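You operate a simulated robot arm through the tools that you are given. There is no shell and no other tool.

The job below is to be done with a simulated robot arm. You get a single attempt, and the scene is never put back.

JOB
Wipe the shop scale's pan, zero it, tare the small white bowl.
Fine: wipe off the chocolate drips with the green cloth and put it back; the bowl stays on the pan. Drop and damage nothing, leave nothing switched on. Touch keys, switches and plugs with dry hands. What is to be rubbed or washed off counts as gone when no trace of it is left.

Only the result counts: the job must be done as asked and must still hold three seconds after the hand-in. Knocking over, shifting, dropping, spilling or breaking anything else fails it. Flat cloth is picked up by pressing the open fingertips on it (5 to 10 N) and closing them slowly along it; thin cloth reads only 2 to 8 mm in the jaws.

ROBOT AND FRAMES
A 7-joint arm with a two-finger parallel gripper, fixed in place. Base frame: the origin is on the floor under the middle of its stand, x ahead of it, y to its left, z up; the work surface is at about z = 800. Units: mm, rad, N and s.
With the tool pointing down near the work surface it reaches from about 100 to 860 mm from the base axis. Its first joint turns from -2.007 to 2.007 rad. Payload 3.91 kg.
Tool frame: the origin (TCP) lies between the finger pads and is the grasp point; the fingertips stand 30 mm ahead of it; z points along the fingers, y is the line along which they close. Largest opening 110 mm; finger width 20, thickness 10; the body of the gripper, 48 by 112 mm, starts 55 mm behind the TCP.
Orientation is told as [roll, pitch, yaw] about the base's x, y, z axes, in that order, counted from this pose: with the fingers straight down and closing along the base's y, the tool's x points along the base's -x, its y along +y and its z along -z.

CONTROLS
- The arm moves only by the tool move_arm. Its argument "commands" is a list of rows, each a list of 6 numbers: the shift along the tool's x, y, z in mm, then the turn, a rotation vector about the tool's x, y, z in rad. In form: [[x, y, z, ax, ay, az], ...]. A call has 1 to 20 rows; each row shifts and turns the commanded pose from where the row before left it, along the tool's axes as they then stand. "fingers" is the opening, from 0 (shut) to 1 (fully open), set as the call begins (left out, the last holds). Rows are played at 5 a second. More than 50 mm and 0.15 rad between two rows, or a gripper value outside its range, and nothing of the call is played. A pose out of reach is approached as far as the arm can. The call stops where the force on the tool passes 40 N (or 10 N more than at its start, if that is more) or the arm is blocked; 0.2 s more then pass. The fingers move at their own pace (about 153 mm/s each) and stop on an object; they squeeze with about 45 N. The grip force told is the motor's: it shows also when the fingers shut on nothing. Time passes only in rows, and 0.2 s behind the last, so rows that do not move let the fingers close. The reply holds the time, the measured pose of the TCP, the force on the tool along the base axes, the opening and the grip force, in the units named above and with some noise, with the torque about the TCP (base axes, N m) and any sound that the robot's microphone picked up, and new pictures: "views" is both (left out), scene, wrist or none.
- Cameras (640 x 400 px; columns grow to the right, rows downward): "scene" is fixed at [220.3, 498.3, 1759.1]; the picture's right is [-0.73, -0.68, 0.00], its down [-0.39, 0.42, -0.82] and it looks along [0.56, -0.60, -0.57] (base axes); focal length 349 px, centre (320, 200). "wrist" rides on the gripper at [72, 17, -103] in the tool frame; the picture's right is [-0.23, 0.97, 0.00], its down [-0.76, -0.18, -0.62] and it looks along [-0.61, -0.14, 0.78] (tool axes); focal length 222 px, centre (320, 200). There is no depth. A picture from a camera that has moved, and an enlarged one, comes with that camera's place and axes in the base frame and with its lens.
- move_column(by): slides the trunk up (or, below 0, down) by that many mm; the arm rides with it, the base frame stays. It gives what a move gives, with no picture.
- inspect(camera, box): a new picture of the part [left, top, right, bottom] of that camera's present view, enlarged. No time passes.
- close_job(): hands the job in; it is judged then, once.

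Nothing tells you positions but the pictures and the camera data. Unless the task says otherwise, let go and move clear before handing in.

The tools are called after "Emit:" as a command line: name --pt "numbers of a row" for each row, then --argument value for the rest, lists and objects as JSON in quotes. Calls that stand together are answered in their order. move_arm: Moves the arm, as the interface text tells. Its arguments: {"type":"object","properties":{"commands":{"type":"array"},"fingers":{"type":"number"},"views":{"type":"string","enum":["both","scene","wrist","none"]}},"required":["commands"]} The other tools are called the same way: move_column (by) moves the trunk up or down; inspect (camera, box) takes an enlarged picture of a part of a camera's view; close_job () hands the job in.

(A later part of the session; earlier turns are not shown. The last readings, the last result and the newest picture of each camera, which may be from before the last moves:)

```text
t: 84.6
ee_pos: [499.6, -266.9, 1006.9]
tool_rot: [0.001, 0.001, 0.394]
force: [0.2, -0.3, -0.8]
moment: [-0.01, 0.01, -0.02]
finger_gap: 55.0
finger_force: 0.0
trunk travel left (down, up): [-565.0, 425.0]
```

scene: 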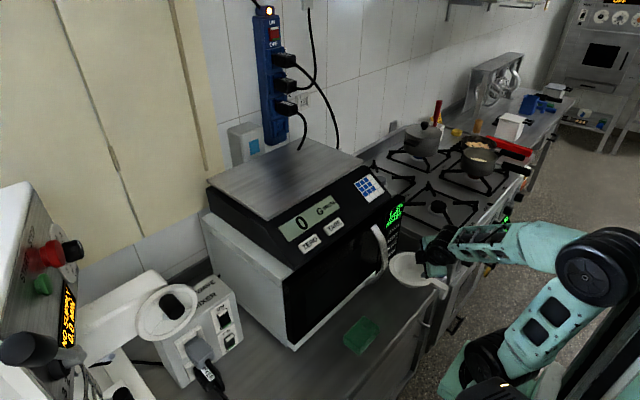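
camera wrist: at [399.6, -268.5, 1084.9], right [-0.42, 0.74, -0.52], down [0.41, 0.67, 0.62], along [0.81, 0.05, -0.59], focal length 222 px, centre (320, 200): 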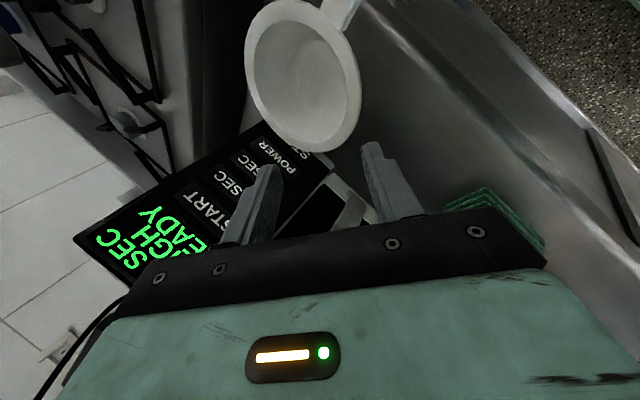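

Emit:
move_arm --pt "-33 -3.4 7 0 0 0" --pt "0 0 0 0.13 0 0" --pt "0 0 0 0.13 0 0" --pt "0 0 0 0.13 0 0" --pt "0 0 0 0.13 0 0" --pt "0 0 0 0 0 0" --fingers 0.5 --views "both"

Emit:
inspect --camera "scene" --box '[360, 180, 480, 310]'

```text
t: 86.0
ee_pos: [530.8, -256.7, 999.2]
tool_rot: [-0.521, -0.001, 0.395]
force: [0.2, 0.6, 1.1]
moment: [0.01, 0.01, 0.0]
finger_gap: 54.9
finger_force: 0.0
trunk travel left (down, up): [-565.0, 425.0]
camera wrist: at [438.8, -223.5, 1080.8], right [-0.12, 0.87, -0.48], down [0.64, 0.44, 0.63], along [0.76, -0.24, -0.61], focal length 222 px, centre (320, 200)
```

scene: 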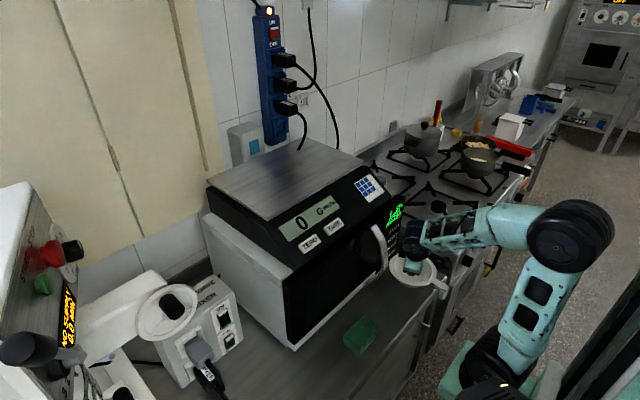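
wrist: 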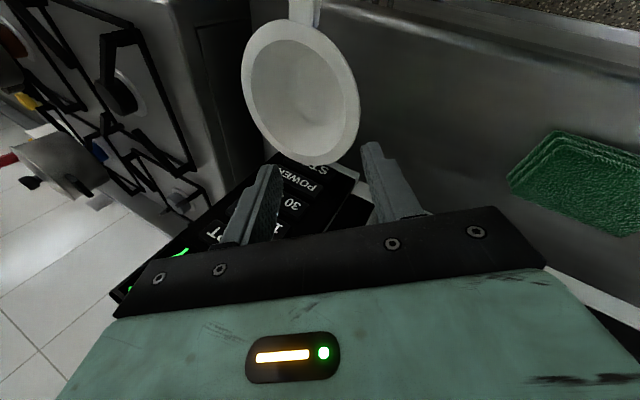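

```text
3.08 times, centred on (420, 245) of scene
camera zoom: at [220.3, 498.3, 1759.1], right [-0.73, -0.68, 0.0], down [-0.39, 0.42, -0.82], along [0.56, -0.6, -0.57], focal length 1074 px, centre (12, 62)
```

zoom: 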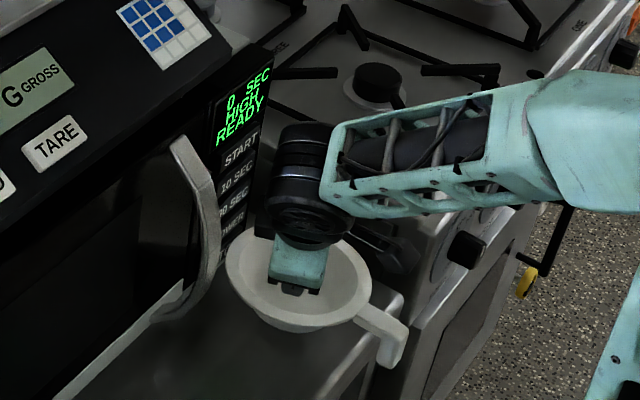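

The tool is reachable here, and the bowl centre re-measures at about (575, -364). I'll narrow the opening to about 42 mm and drop to the pre-grasp point, still well clear.

Emit:
move_arm --pt "0 18.7 32.6 0 0 0" --pt "0 18.7 32.6 0 0 0" --pt "0 0 25 0 0 0" --pt "0 0 0 0 0 0" --fingers 0.38 --views "both"

Emit:
inspect --camera "wrist" --box '[200, 20, 440, 240]'

Emit:
inspect --camera "scene" --box '[360, 200, 460, 310]'

```text
t: 87.0
ee_pos: [534.6, -271.2, 904.4]
tool_rot: [-0.52, 0.002, 0.395]
force: [0.9, 0.6, -0.4]
moment: [0.01, -0.02, -0.02]
finger_gap: 41.9
finger_force: 0.1
trunk travel left (down, up): [-565.0, 425.0]
camera wrist: at [443.0, -236.7, 984.5], right [-0.11, 0.87, -0.48], down [0.64, 0.44, 0.63], along [0.76, -0.24, -0.61], focal length 222 px, centre (320, 200)
```

scene: 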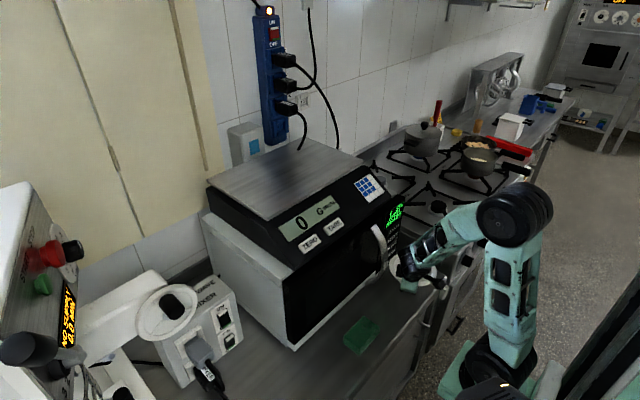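
wrist: 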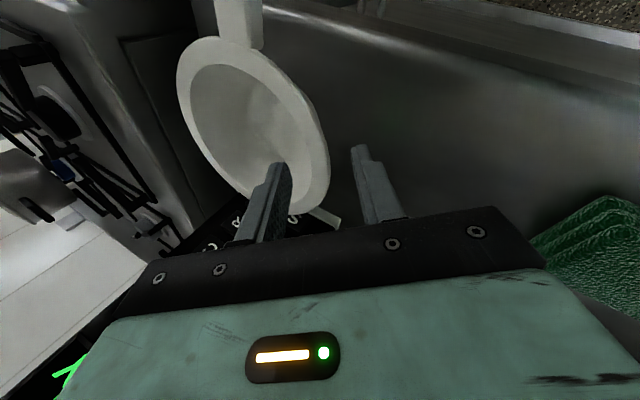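

```text
1.82 times, centred on (320, 130) of wrist
camera zoom: at [443.0, -236.7, 984.5], right [-0.11, 0.87, -0.48], down [0.64, 0.44, 0.63], along [0.76, -0.24, -0.61], focal length 404 px, centre (320, 327)
```

zoom: 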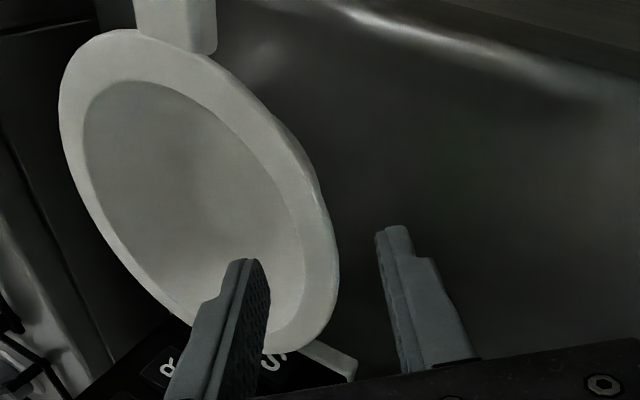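

```text
3.64 times, centred on (410, 255) of scene
camera zoom: at [220.3, 498.3, 1759.1], right [-0.73, -0.68, 0.0], down [-0.39, 0.42, -0.82], along [0.56, -0.6, -0.57], focal length 1270 px, centre (-7, 0)
```

zoom: 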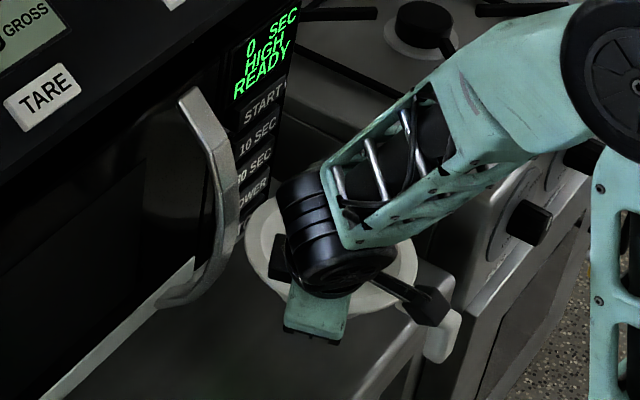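

The fingers straddle the rim nicely, with only about 2 mm of lateral error. I'll advance along the tool axis in stages and watch for contact.

Emit:
move_arm --pt "-2.4 1.7 20 0 0 0" --pt "0 0 12 0 0 0" --pt "0 0 8 0 0 0" --pt "0 0 0 0 0 0" --fingers 0.38 --views "wrist"

Emit:
inspect --camera "wrist" --box '[200, 20, 440, 240]'

```text
t: 88.0
ee_pos: [545.2, -284.5, 866.8]
tool_rot: [-0.52, 0.001, 0.392]
force: [0.1, 0.2, -0.5]
moment: [-0.01, 0.0, 0.0]
finger_gap: 41.8
finger_force: 0.1
trunk travel left (down, up): [-565.0, 425.0]
camera wrist: at [453.0, -251.6, 948.5], right [-0.11, 0.87, -0.48], down [0.64, 0.44, 0.63], along [0.76, -0.24, -0.61], focal length 222 px, centre (320, 200)
```

wrist: 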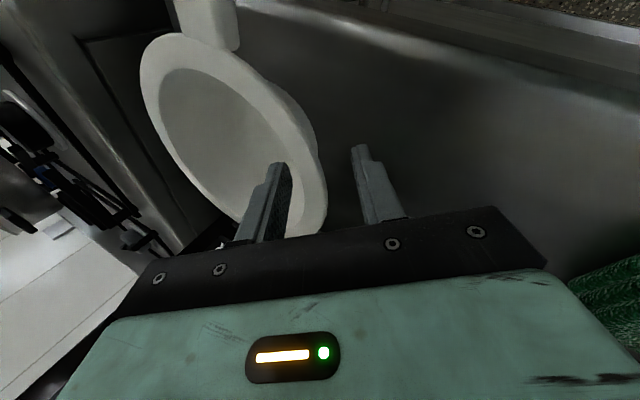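

```text
1.82 times, centred on (320, 130) of wrist
camera zoom: at [453.0, -251.6, 948.5], right [-0.11, 0.87, -0.48], down [0.64, 0.44, 0.63], along [0.76, -0.24, -0.61], focal length 404 px, centre (320, 327)
```

zoom: 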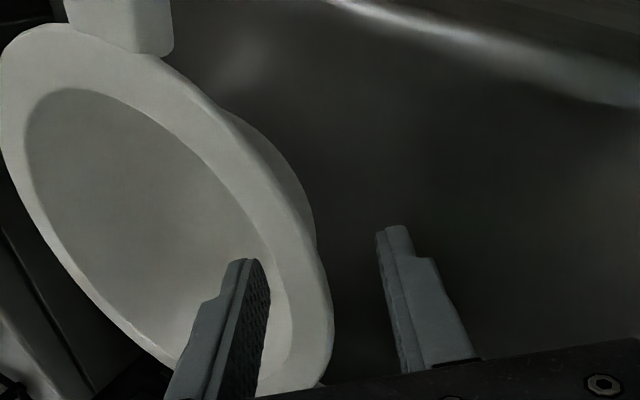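

No contact yet: one finger is inside the bowl and the other outside. I'll advance the last 14 mm.

Emit:
move_arm --pt "0 0 6 0 0 0" --pt "0 0 4 0 0 0" --pt "0 0 4 0 0 0" --pt "0 0 0 0 0 0" --fingers 0.38 --views "wrist"

Emit:
inspect --camera "wrist" --box '[200, 20, 440, 240]'

Emit:
inspect --camera "scene" --box '[360, 200, 460, 310]'

```text
t: 89.0
ee_pos: [548.6, -291.6, 855.4]
tool_rot: [-0.52, 0.002, 0.392]
force: [1.0, 0.8, 0.2]
moment: [-0.01, 0.0, -0.03]
finger_gap: 41.4
finger_force: 0.0
trunk travel left (down, up): [-565.0, 425.0]
camera wrist: at [455.1, -257.6, 936.1], right [-0.11, 0.87, -0.48], down [0.64, 0.44, 0.63], along [0.76, -0.24, -0.61], focal length 222 px, centre (320, 200)
```

wrist: 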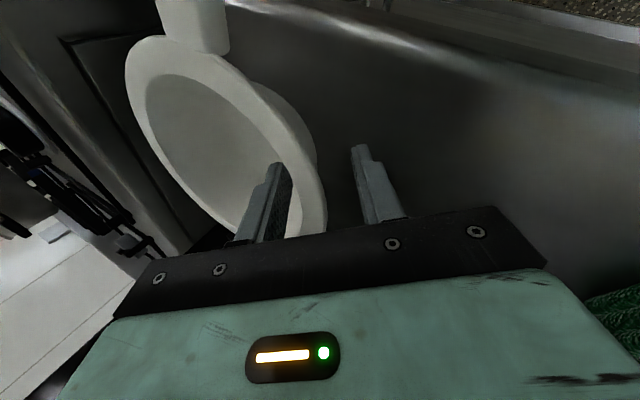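

```text
1.82 times, centred on (320, 130) of wrist
camera zoom: at [455.1, -257.6, 936.1], right [-0.11, 0.87, -0.48], down [0.64, 0.44, 0.63], along [0.76, -0.24, -0.61], focal length 404 px, centre (320, 327)
```

zoom: 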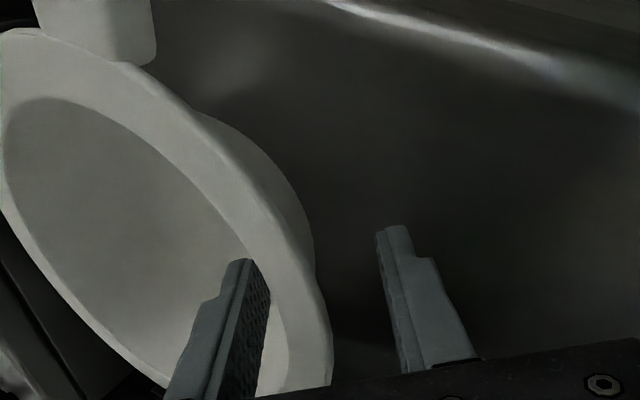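

```text
3.64 times, centred on (410, 255) of scene
camera zoom: at [220.3, 498.3, 1759.1], right [-0.73, -0.68, 0.0], down [-0.39, 0.42, -0.82], along [0.56, -0.6, -0.57], focal length 1270 px, centre (-7, 0)
```

zoom: 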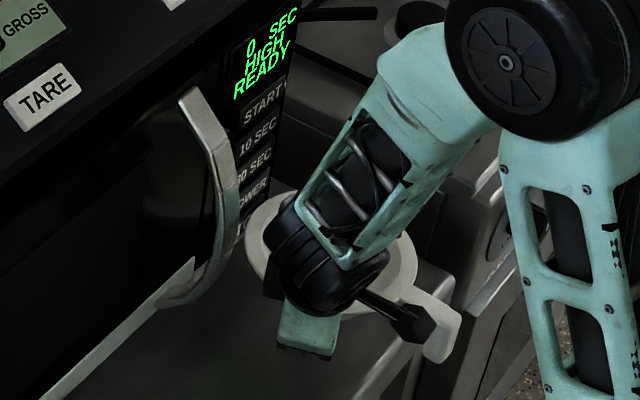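

The fingers are in place, but the inner pad is closer to the wall than the outer one. I'll shift 5 mm inward to centre, then close gradually.

Emit:
move_arm --pt "0 -5 0 0 0 0" --pt "0 0 0 0 0 0" --fingers 0.38 --views "none"

Emit:
move_arm --pt "0 0 0 0 0 0" --pt "0 0 0 0 0 0" --fingers 0.25 --views "wrist"

Emit:
inspect --camera "wrist" --box '[200, 20, 440, 240]'

```text
t: 89.6
ee_pos: [549.0, -295.1, 857.2]
tool_rot: [-0.521, 0.001, 0.392]
force: [0.6, 0.0, 0.6]
moment: [0.03, 0.0, 0.01]
finger_gap: 41.7
finger_force: 0.1
trunk travel left (down, up): [-565.0, 425.0]
```

```text
t: 90.2
ee_pos: [548.3, -294.9, 856.1]
tool_rot: [-0.52, 0.002, 0.393]
force: [0.2, 0.4, -0.3]
moment: [0.03, 0.0, 0.01]
finger_gap: 27.5
finger_force: 0.0
trunk travel left (down, up): [-565.0, 425.0]
camera wrist: at [456.8, -261.8, 938.0], right [-0.11, 0.87, -0.48], down [0.64, 0.44, 0.63], along [0.76, -0.24, -0.61], focal length 222 px, centre (320, 200)
```

wrist: 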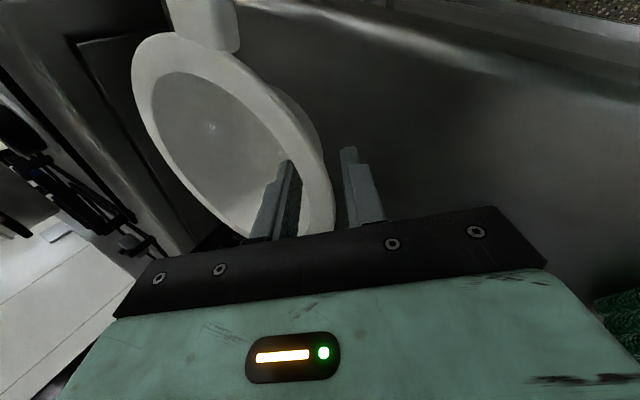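

```text
1.82 times, centred on (320, 130) of wrist
camera zoom: at [456.8, -261.8, 938.0], right [-0.11, 0.87, -0.48], down [0.64, 0.44, 0.63], along [0.76, -0.24, -0.61], focal length 404 px, centre (320, 327)
```

zoom: 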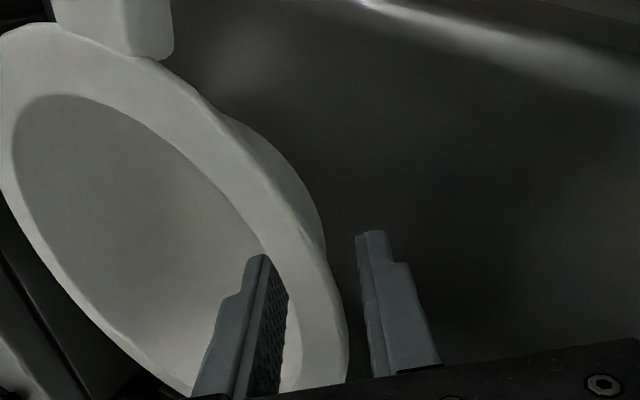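

Both gaps are closing evenly with no contact force yet. Closing further.

Emit:
move_arm --pt "0 0 0 0 0 0" --fingers 0.19 --views "none"

Emit:
move_arm --pt "0 0 0 0 0 0" --fingers 0.14 --views "none"

Emit:
move_arm --pt "0 0 0 0 0 0" --pt "0 0 0 0 0 0" --fingers 0.1 --views "wrist"

Emit:
inspect --camera "wrist" --box '[200, 20, 440, 240]'

```text
t: 90.6
ee_pos: [548.0, -296.9, 857.6]
tool_rot: [-0.52, 0.001, 0.393]
force: [-0.1, -0.4, 0.0]
moment: [0.01, 0.0, -0.01]
finger_gap: 20.9
finger_force: 0.1
trunk travel left (down, up): [-565.0, 425.0]
```

```text
t: 91.0
ee_pos: [549.1, -296.0, 857.5]
tool_rot: [-0.523, 0.0, 0.394]
force: [0.1, -2.8, 6.5]
moment: [-0.44, -0.39, -0.09]
finger_gap: 17.4
finger_force: 45.4
trunk travel left (down, up): [-565.0, 425.0]
```

```text
t: 91.6
ee_pos: [548.8, -295.8, 857.9]
tool_rot: [-0.518, 0.001, 0.394]
force: [1.2, -2.4, 8.6]
moment: [-0.66, -0.52, -0.15]
finger_gap: 17.4
finger_force: 45.3
trunk travel left (down, up): [-565.0, 425.0]
camera wrist: at [456.8, -262.0, 938.4], right [-0.11, 0.87, -0.48], down [0.64, 0.44, 0.63], along [0.76, -0.24, -0.61], focal length 222 px, centre (320, 200)
```

wrist: 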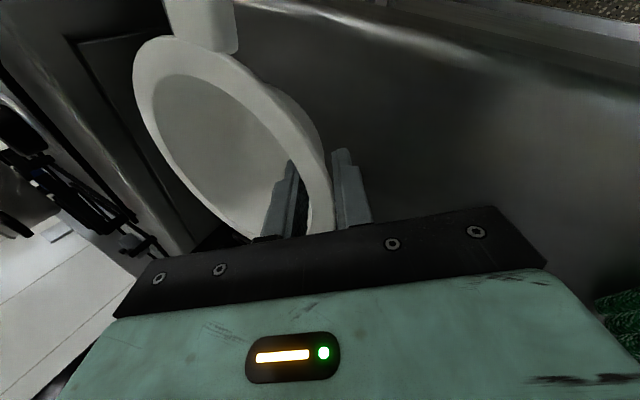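

```text
1.82 times, centred on (320, 130) of wrist
camera zoom: at [456.8, -262.0, 938.4], right [-0.11, 0.87, -0.48], down [0.64, 0.44, 0.63], along [0.76, -0.24, -0.61], focal length 404 px, centre (320, 327)
```

zoom: 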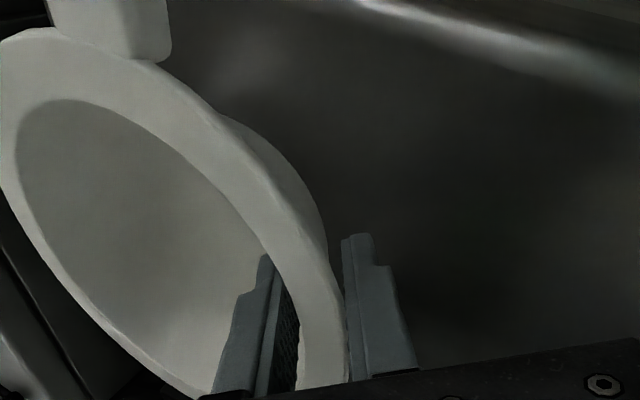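

The rim is gripped at 17.4 mm with full squeeze. I'll lift a few mm slowly and watch the load.

Emit:
move_arm --pt "0 -1 -1.74 0 0 0" --pt "0 -1 -1.74 0 0 0" --pt "0 -1.5 -2.6 0 0 0" --pt "0 -1.5 -2.6 0 0 0" --pt "0 0 0 0 0 0" --fingers 0 --views "both"

Emit:
inspect --camera "wrist" --box '[120, 0, 440, 240]'

Emit:
inspect --camera "scene" --box '[360, 200, 460, 310]'

```text
t: 92.8
ee_pos: [548.8, -296.1, 867.5]
tool_rot: [-0.518, -0.001, 0.392]
force: [-0.1, 0.2, 1.8]
moment: [-0.28, -0.21, 0.13]
finger_gap: 16.3
finger_force: 44.7
trunk travel left (down, up): [-565.0, 425.0]
camera wrist: at [457.3, -262.2, 948.4], right [-0.11, 0.87, -0.48], down [0.64, 0.44, 0.63], along [0.76, -0.24, -0.61], focal length 222 px, centre (320, 200)
```

scene: 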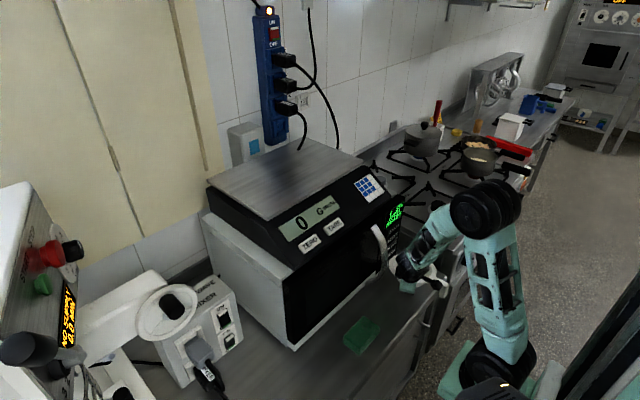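
wrist: 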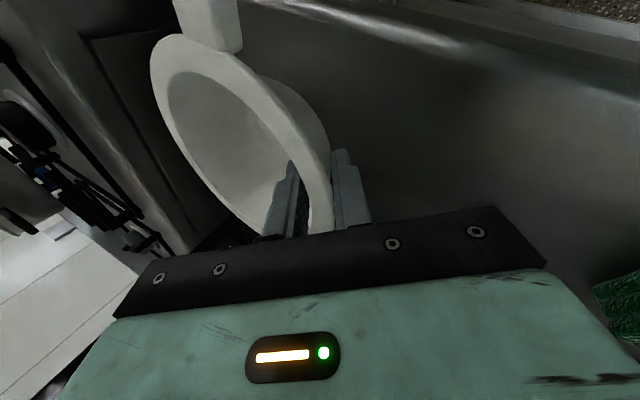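

```text
1.67 times, centred on (280, 120) of wrist
camera zoom: at [457.3, -262.2, 948.4], right [-0.11, 0.87, -0.48], down [0.64, 0.44, 0.63], along [0.76, -0.24, -0.61], focal length 370 px, centre (387, 333)
```

zoom: 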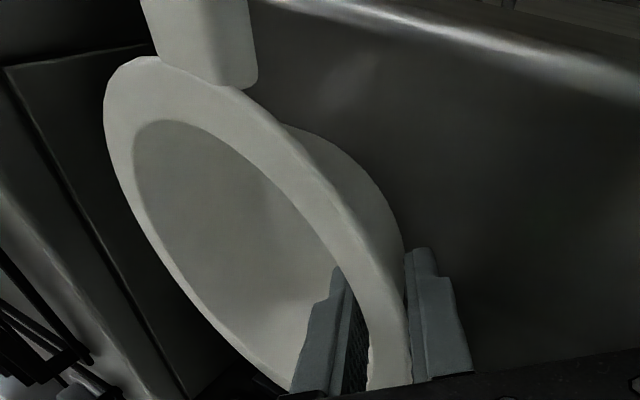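

```text
3.64 times, centred on (410, 255) of scene
camera zoom: at [220.3, 498.3, 1759.1], right [-0.73, -0.68, 0.0], down [-0.39, 0.42, -0.82], along [0.56, -0.6, -0.57], focal length 1270 px, centre (-7, 0)
```

zoom: 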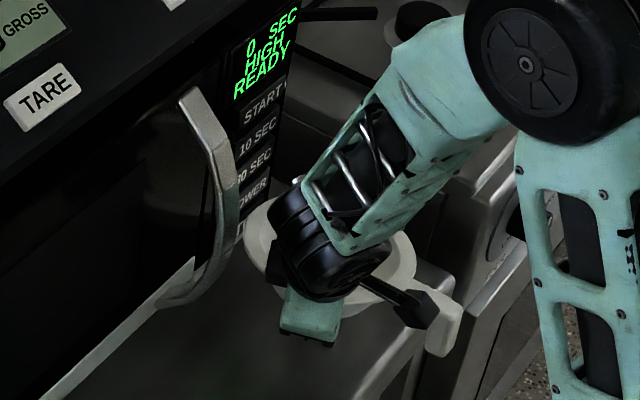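

The gripped side is rising while the far side still rests, so the wall is aligning itself to the pads. I'll lift a little more to see whether the grip carries the bowl.

Emit:
move_arm --pt "0 -1 -1.74 0 0 0" --pt "0 -1 -1.74 0 0 0" --pt "0 -1 -1.74 0 0 0" --pt "0 -1 -1.74 0 0 0" --pt "0 0 0 0 0 0" --fingers 0 --views "both"

Emit:
inspect --camera "wrist" --box '[120, 0, 440, 240]'

Emit:
inspect --camera "scene" --box '[360, 200, 460, 310]'

```text
t: 94.0
ee_pos: [549.9, -294.9, 875.9]
tool_rot: [-0.522, 0.0, 0.394]
force: [0.6, 0.2, -0.6]
moment: [0.05, 0.01, 0.01]
finger_gap: 16.7
finger_force: 45.2
trunk travel left (down, up): [-565.0, 425.0]
camera wrist: at [457.7, -261.8, 956.0], right [-0.11, 0.87, -0.48], down [0.64, 0.44, 0.63], along [0.76, -0.24, -0.61], focal length 222 px, centre (320, 200)
```

scene: 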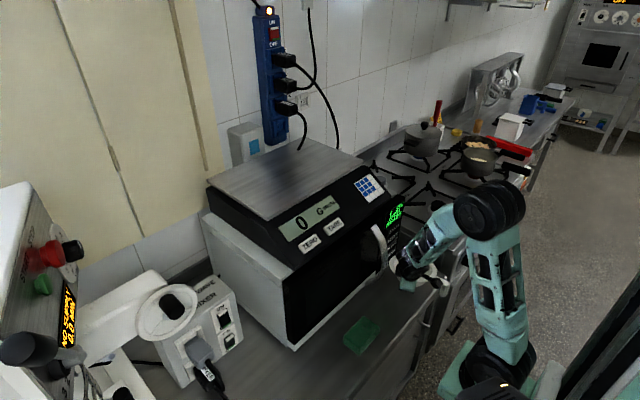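
wrist: 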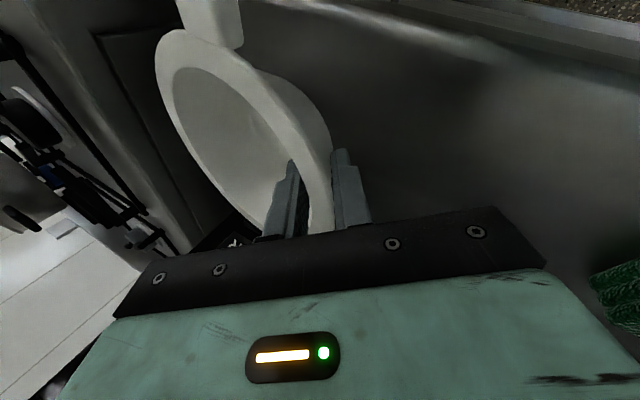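

```text
1.67 times, centred on (280, 120) of wrist
camera zoom: at [457.7, -261.8, 956.0], right [-0.11, 0.87, -0.48], down [0.64, 0.44, 0.63], along [0.76, -0.24, -0.61], focal length 370 px, centre (387, 333)
```

zoom: 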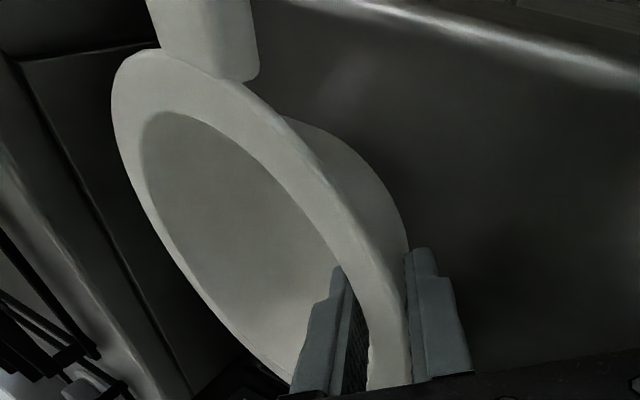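

```text
3.64 times, centred on (410, 255) of scene
camera zoom: at [220.3, 498.3, 1759.1], right [-0.73, -0.68, 0.0], down [-0.39, 0.42, -0.82], along [0.56, -0.6, -0.57], focal length 1270 px, centre (-7, 0)
```

zoom: 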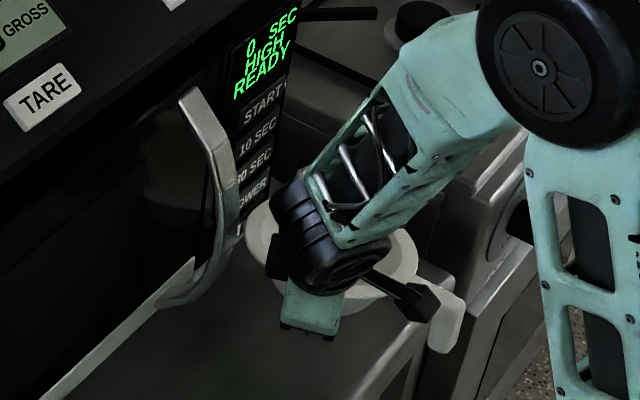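

The load has come off the counter, and the small moment suggests the bowl is light, under about 100 g. I'll raise it straight up with the trunk and check how level it hangs.

Emit:
move_column --by 40

Emit:
inspect --camera "wrist" --box '[0, 0, 640, 400]'

Emit:
inspect --camera "scene" --box '[360, 200, 460, 310]'

```text
t: 94.8
ee_pos: [550.0, -295.4, 915.7]
tool_rot: [-0.52, 0.002, 0.393]
force: [0.3, 0.1, -1.7]
moment: [0.06, 0.03, -0.01]
finger_gap: 16.3
finger_force: 44.8
trunk travel left (down, up): [-605.0, 385.0]
```

```text
1.00 times, centred on (320, 200) of wrist (not enlarged: the box is as wide or as high as the picture)
camera zoom: at [457.7, -261.8, 996.0], right [-0.11, 0.87, -0.48], down [0.64, 0.44, 0.63], along [0.76, -0.24, -0.61], focal length 222 px, centre (320, 200)
```

zoom: 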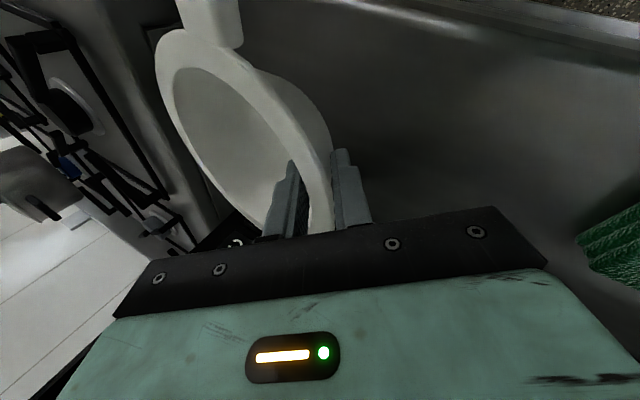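

```text
3.64 times, centred on (410, 255) of scene
camera zoom: at [220.3, 498.3, 1759.1], right [-0.73, -0.68, 0.0], down [-0.39, 0.42, -0.82], along [0.56, -0.6, -0.57], focal length 1270 px, centre (-7, 0)
```

zoom: 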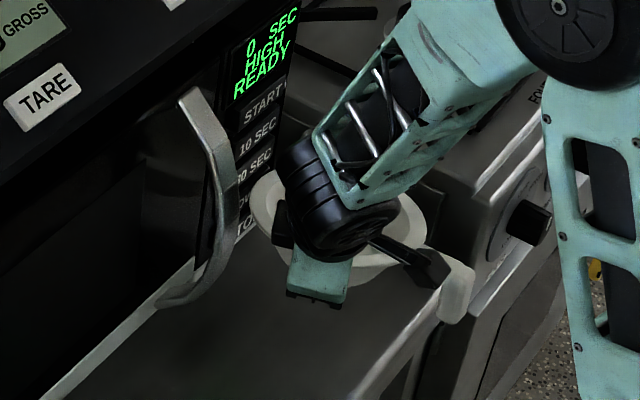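

The bowl is held securely and moves with the hand, tipped about 6–8° down at its far side. I'll back away from the microwave and scale front before rising.

Emit:
move_arm --pt "18.5 6.6 -3.8 0 0 0" --pt "18.5 6.6 -3.8 0 0 0" --pt "18.5 6.6 -3.8 0 0 0" --pt "0 0 0 0 0 0" --fingers 0 --views "both"

```text
t: 95.8
ee_pos: [518.6, -301.1, 919.7]
tool_rot: [-0.518, 0.003, 0.393]
force: [-0.5, 0.6, -1.4]
moment: [0.06, 0.02, 0.01]
finger_gap: 16.2
finger_force: 45.3
out of reach, approached as far as the arm can: row 2, 3
trunk travel left (down, up): [-605.0, 385.0]
camera wrist: at [426.5, -267.8, 1001.3], right [-0.11, 0.87, -0.48], down [0.65, 0.43, 0.63], along [0.76, -0.24, -0.61], focal length 222 px, centre (320, 200)
```

scene: 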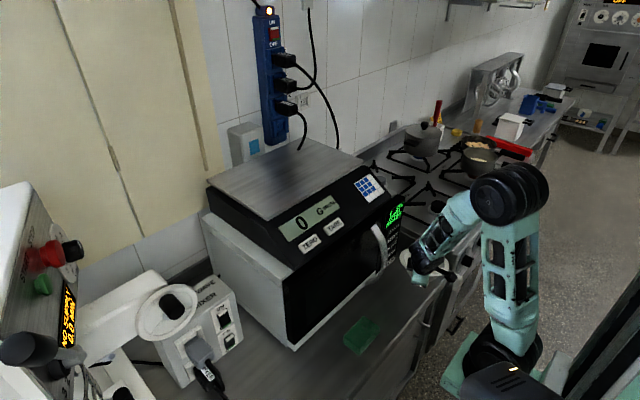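
wrist: 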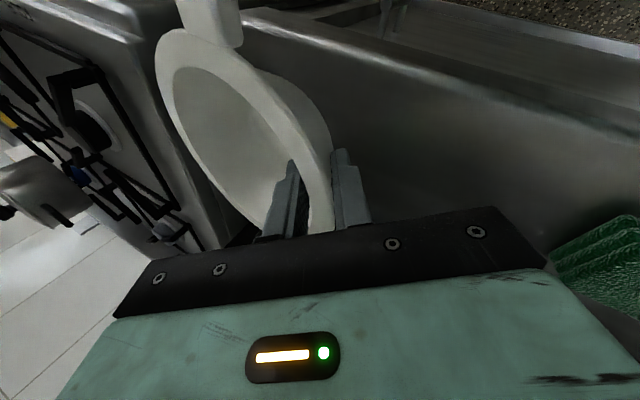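

The arm can't fold further at this height, so the bowl's front edge is at x of about 629. I'll raise the arm a bit, which unfolds it, and then back off more.

Emit:
move_arm --pt "0 -12.4 -21.7 0 0 0" --pt "0 -12.4 -21.7 0 0 0" --pt "0 -12.4 -21.7 0 0 0" --pt "14 5 -2.9 0 0 0" --pt "14 5 -2.9 0 0 0" --pt "0 0 0 0 0 0" --fingers 0 --views "both"

```text
t: 97.2
ee_pos: [489.0, -303.6, 994.7]
tool_rot: [-0.52, 0.003, 0.394]
force: [-0.6, 0.1, -0.9]
moment: [0.06, 0.02, 0.01]
finger_gap: 16.5
finger_force: 45.0
trunk travel left (down, up): [-605.0, 385.0]
camera wrist: at [396.7, -270.1, 1075.4], right [-0.11, 0.87, -0.48], down [0.64, 0.44, 0.63], along [0.76, -0.24, -0.61], focal length 222 px, centre (320, 200)
```

scene: 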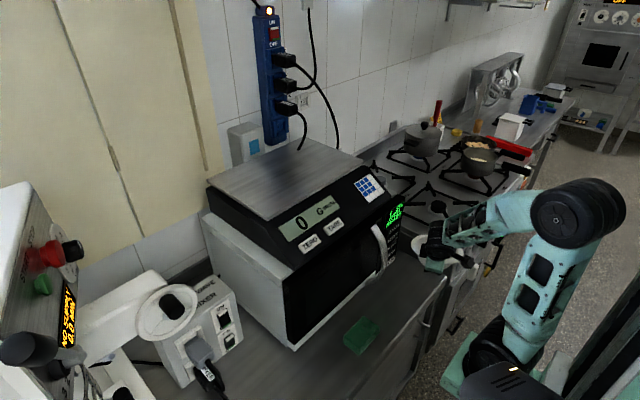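
wrist: 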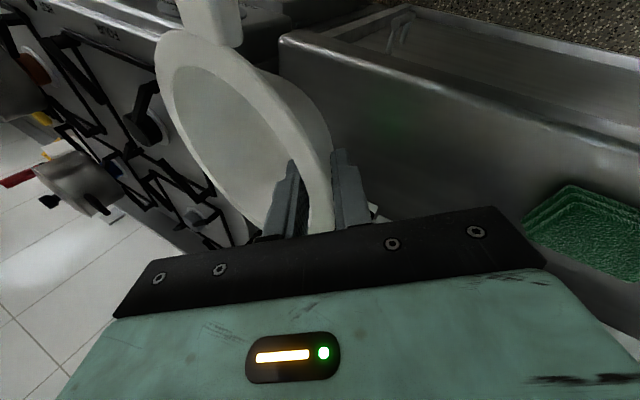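

Now the bowl is well back from everything, so I'll raise the trunk.

Emit:
move_column --by 200

Emit:
move_column --by 160

Emit:
inspect --camera "scene" --box '[0, 0, 640, 400]'

Emit:
inspect --camera "scene" --box '[380, 80, 540, 220]'

```text
t: 99.4
ee_pos: [487.9, -303.1, 1193.7]
tool_rot: [-0.52, 0.002, 0.394]
force: [-0.3, -0.3, -1.0]
moment: [0.04, 0.02, 0.02]
finger_gap: 16.5
finger_force: 44.7
trunk travel left (down, up): [-805.0, 185.0]
```

```text
t: 101.2
ee_pos: [489.5, -303.4, 1353.7]
tool_rot: [-0.519, 0.003, 0.393]
force: [-0.8, 0.0, -1.3]
moment: [0.05, 0.01, 0.0]
finger_gap: 16.3
finger_force: 44.9
trunk travel left (down, up): [-965.0, 25.0]
```

```text
1.00 times, centred on (320, 200) of scene (not enlarged: the box is as wide or as high as the picture)
camera zoom: at [220.3, 498.3, 1759.1], right [-0.73, -0.68, 0.0], down [-0.39, 0.42, -0.82], along [0.56, -0.6, -0.57], focal length 349 px, centre (320, 200)
```

zoom: 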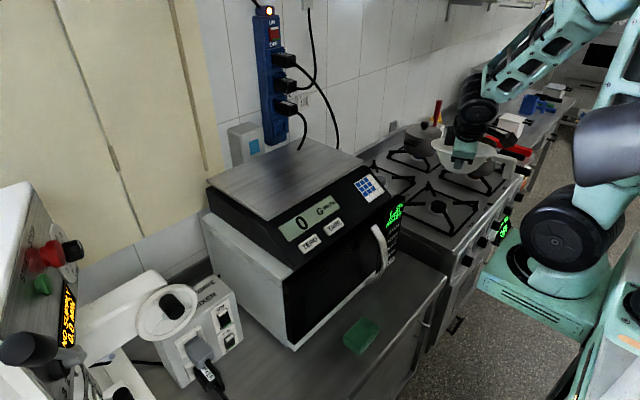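

```text
2.86 times, centred on (460, 150) of scene
camera zoom: at [220.3, 498.3, 1759.1], right [-0.73, -0.68, 0.0], down [-0.39, 0.42, -0.82], along [0.56, -0.6, -0.57], focal length 998 px, centre (-80, 343)
```

zoom: 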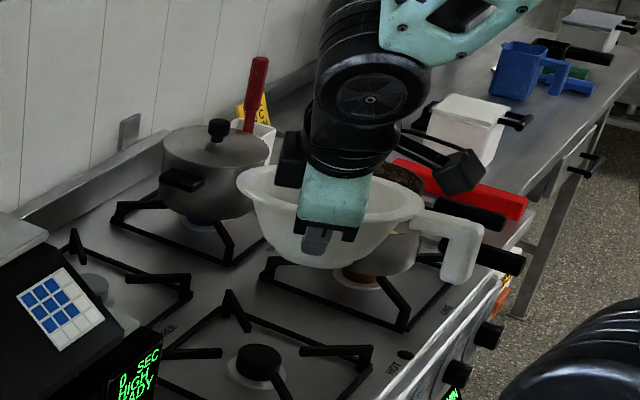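

The bowl hangs securely; its hook handle ends about 18 mm above its base plane, so it won't touch the pan. I'll place it with its centre near (855, -190) so the handle stays clear of the TARE key. Now I'll move over the pan, staying high.

Emit:
move_arm --pt "-42 4.25 -2.4 0 0 0" --pt "-42 4.25 -2.4 0 0 0" --pt "-42 4.25 -2.4 0 0 0" --pt "-42 4.25 -2.4 0 0 0" --pt "0 0 0 0 0 0" --fingers 0 --views "scene"

```text
t: 102.4
ee_pos: [636.5, -219.8, 1355.4]
tool_rot: [-0.52, 0.002, 0.394]
force: [-0.6, 0.5, -1.4]
moment: [0.09, 0.0, 0.0]
finger_gap: 16.4
finger_force: 44.7
trunk travel left (down, up): [-965.0, 25.0]
```

scene: 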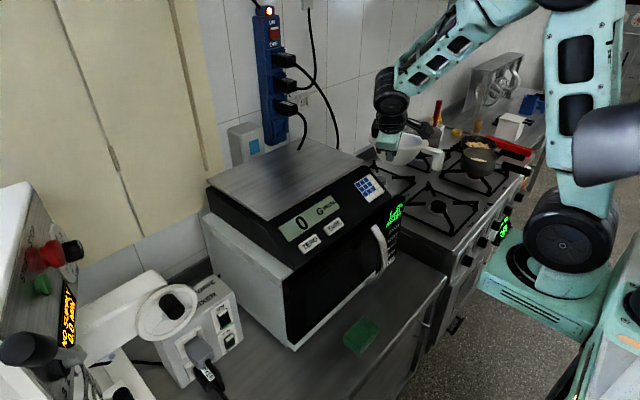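

Emit:
move_arm --pt "-42 4.25 -2.4 0 0 0" --pt "-42 4.25 -2.4 0 0 0" --pt "-42 4.25 -2.4 0 0 0" --pt "-42 4.25 -2.4 0 0 0" --pt "-42 4.25 -2.4 0 0 0" --pt "0 0 0 0.12 0 0" --pt "0 0 0 0 0 0" --fingers 0 --views "both"

Emit:
inspect --camera "scene" --box '[240, 80, 400, 220]'

```text
t: 104.0
ee_pos: [821.1, -121.0, 1353.7]
tool_rot: [-0.641, 0.002, 0.393]
force: [1.1, -0.1, -2.1]
moment: [0.06, 0.0, 0.02]
finger_gap: 16.3
finger_force: 44.9
trunk travel left (down, up): [-965.0, 25.0]
camera wrist: at [725.7, -78.3, 1425.7], right [-0.09, 0.81, -0.58], down [0.62, 0.5, 0.6], along [0.78, -0.3, -0.54], focal length 222 px, centre (320, 200)
```

scene: 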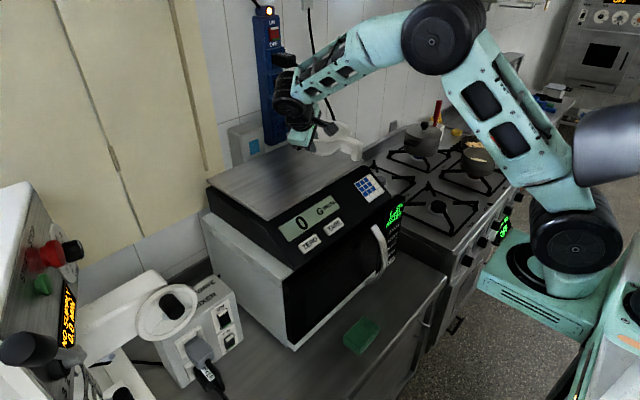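
wrist: 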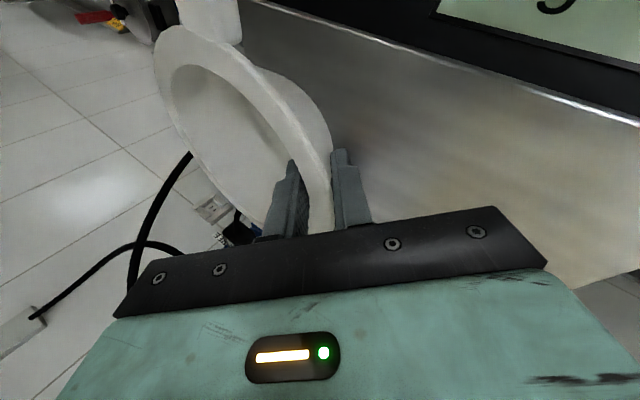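

```text
2.86 times, centred on (320, 150) of scene
camera zoom: at [220.3, 498.3, 1759.1], right [-0.73, -0.68, 0.0], down [-0.39, 0.42, -0.82], along [0.56, -0.6, -0.57], focal length 998 px, centre (320, 343)
```

zoom: 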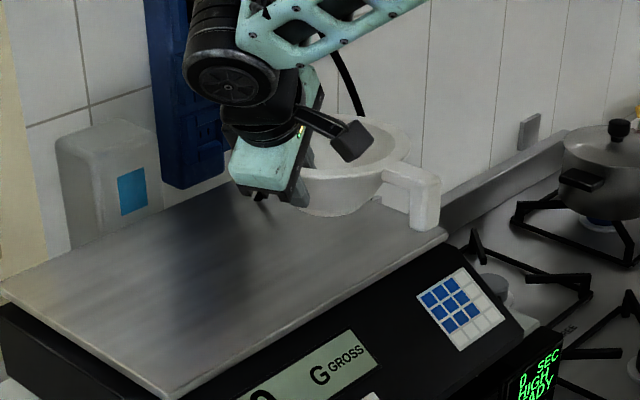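

The bowl is over the pan and close to level. I'll zoom in to judge the remaining tilt.

Emit:
inspect --camera "scene" --box '[290, 110, 370, 170]'

Emit:
inspect --camera "wrist" --box '[120, 0, 420, 240]'

```text
6.67 times, centred on (330, 140) of scene
camera zoom: at [220.3, 498.3, 1759.1], right [-0.73, -0.68, 0.0], down [-0.39, 0.42, -0.82], along [0.56, -0.6, -0.57], focal length 2328 px, centre (253, 600)
```

zoom: 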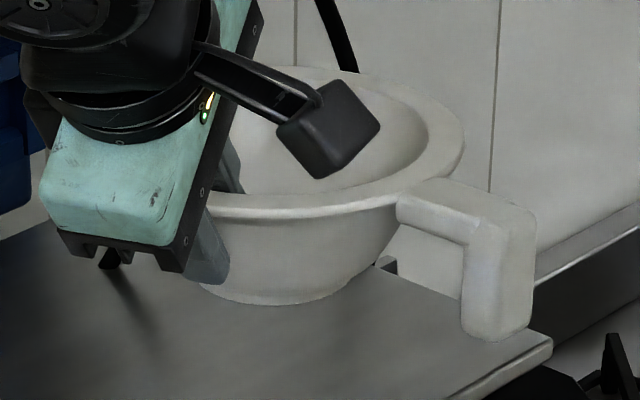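

```text
1.67 times, centred on (270, 120) of wrist
camera zoom: at [725.7, -78.3, 1425.7], right [-0.09, 0.81, -0.58], down [0.62, 0.5, 0.6], along [0.78, -0.3, -0.54], focal length 370 px, centre (403, 333)
```

zoom: 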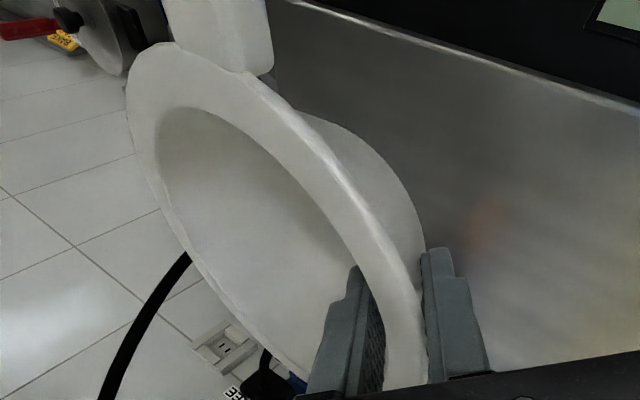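

The bowl is level to within about 1°, its base near z = 1291 and its centre near (855, -193). I'll lower it straight down in stages.

Emit:
move_arm --pt "0 7.46 10.03 0 0 0" --pt "0 7.46 10.03 0 0 0" --pt "0 7.46 10.03 0 0 0" --pt "0 5.97 8.02 0 0 0" --pt "0 0 0 0 0 0" --fingers 0 --views "scene"

Emit:
inspect --camera "scene" --box '[280, 120, 370, 190]'

```text
t: 105.2
ee_pos: [822.0, -120.1, 1305.3]
tool_rot: [-0.641, 0.002, 0.394]
force: [-0.2, 0.4, -1.6]
moment: [0.08, 0.01, -0.02]
finger_gap: 16.2
finger_force: 45.2
trunk travel left (down, up): [-965.0, 25.0]
```

scene: 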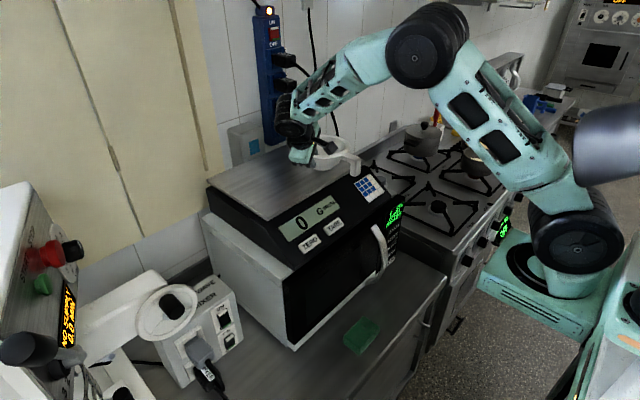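

```text
5.71 times, centred on (325, 155) of scene
camera zoom: at [220.3, 498.3, 1759.1], right [-0.73, -0.68, 0.0], down [-0.39, 0.42, -0.82], along [0.56, -0.6, -0.57], focal length 1995 px, centre (291, 457)
```

zoom: 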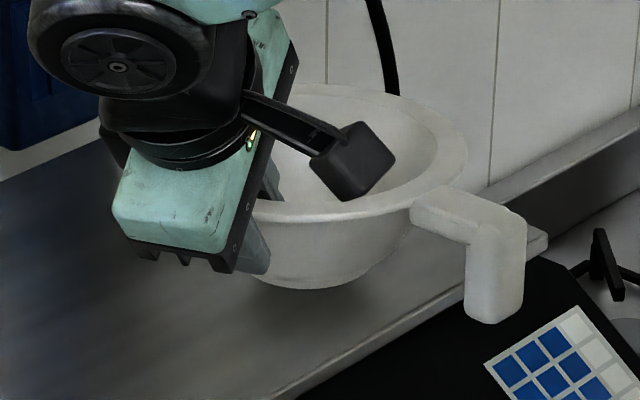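

About 12 mm to go. I'll lower in 2 mm steps, watching force and the scale reading.

Emit:
move_arm --pt "0 1.79 2.41 0 0 0" --pt "0 1.79 2.41 0 0 0" --pt "0 1.19 1.6 0 0 0" --pt "0 0 0 0 0 0" --fingers 0 --views "none"

Emit:
inspect --camera "scene" --box '[240, 120, 400, 250]'

```text
t: 106.2
ee_pos: [821.2, -118.0, 1299.4]
tool_rot: [-0.641, 0.001, 0.393]
force: [0.0, 0.2, -0.8]
moment: [0.08, -0.01, -0.01]
finger_gap: 16.4
finger_force: 44.6
trunk travel left (down, up): [-965.0, 25.0]
```

```text
3.08 times, centred on (320, 185) of scene
camera zoom: at [220.3, 498.3, 1759.1], right [-0.73, -0.68, 0.0], down [-0.39, 0.42, -0.82], along [0.56, -0.6, -0.57], focal length 1074 px, centre (320, 246)
```

zoom: 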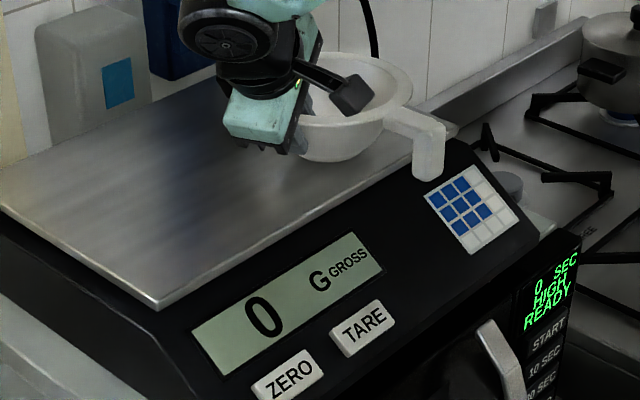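

Emit:
move_arm --pt "0 1.19 1.6 0 0 0" --pt "0 0.6 0.8 0 0 0" --pt "0 0 0 0 0 0" --fingers 0 --views "none"

Emit:
move_arm --pt "0 0.6 0.8 0 0 0" --pt "0 0.6 0.8 0 0 0" --pt "0 0 0 0 0 0" --fingers 0 --views "none"

Emit:
inspect --camera "scene" --box '[240, 120, 400, 250]'

```text
t: 107.0
ee_pos: [820.3, -117.9, 1294.6]
tool_rot: [-0.641, 0.002, 0.392]
force: [-0.1, -0.4, -1.2]
moment: [0.05, 0.04, -0.02]
finger_gap: 16.7
finger_force: 44.5
trunk travel left (down, up): [-965.0, 25.0]
```

```text
t: 107.8
ee_pos: [820.5, -118.7, 1294.2]
tool_rot: [-0.642, 0.001, 0.392]
force: [0.2, -0.7, -0.3]
moment: [0.07, 0.01, 0.01]
finger_gap: 16.3
finger_force: 45.2
trunk travel left (down, up): [-965.0, 25.0]
```

```text
3.08 times, centred on (320, 185) of scene
camera zoom: at [220.3, 498.3, 1759.1], right [-0.73, -0.68, 0.0], down [-0.39, 0.42, -0.82], along [0.56, -0.6, -0.57], focal length 1074 px, centre (320, 246)
```

zoom: 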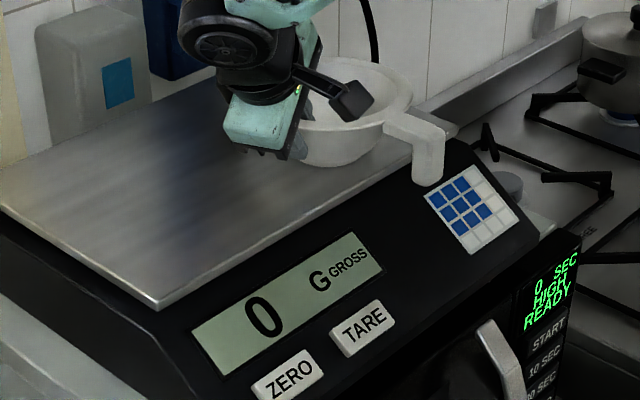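

Still 0 on the display with no contact. I'll keep stepping down 1 mm at a time.

Emit:
move_arm --pt "0 0.6 0.8 0 0 0" --pt "0 0.6 0.8 0 0 0" --pt "0 0 0 0 0 0" --fingers 0 --views "none"

Emit:
move_arm --pt "0 0.6 0.8 0 0 0" --pt "0 0.6 0.8 0 0 0" --pt "0 0 0 0 0 0" --fingers 0 --views "none"

Emit:
inspect --camera "scene" --box '[240, 120, 400, 250]'

```text
t: 108.6
ee_pos: [820.5, -117.6, 1292.2]
tool_rot: [-0.642, 0.0, 0.393]
force: [0.7, -0.2, -0.2]
moment: [0.03, -0.01, -0.02]
finger_gap: 16.5
finger_force: 44.8
trunk travel left (down, up): [-965.0, 25.0]
```

```text
t: 109.4
ee_pos: [820.8, -118.0, 1288.9]
tool_rot: [-0.642, 0.001, 0.394]
force: [1.1, 1.6, 2.9]
moment: [-0.12, -0.21, 0.07]
finger_gap: 16.4
finger_force: 45.2
trunk travel left (down, up): [-965.0, 25.0]
```

```text
3.08 times, centred on (320, 185) of scene
camera zoom: at [220.3, 498.3, 1759.1], right [-0.73, -0.68, 0.0], down [-0.39, 0.42, -0.82], along [0.56, -0.6, -0.57], focal length 1074 px, centre (320, 246)
```

zoom: 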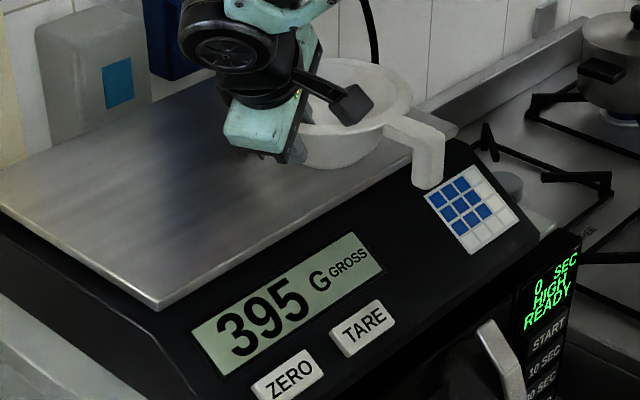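

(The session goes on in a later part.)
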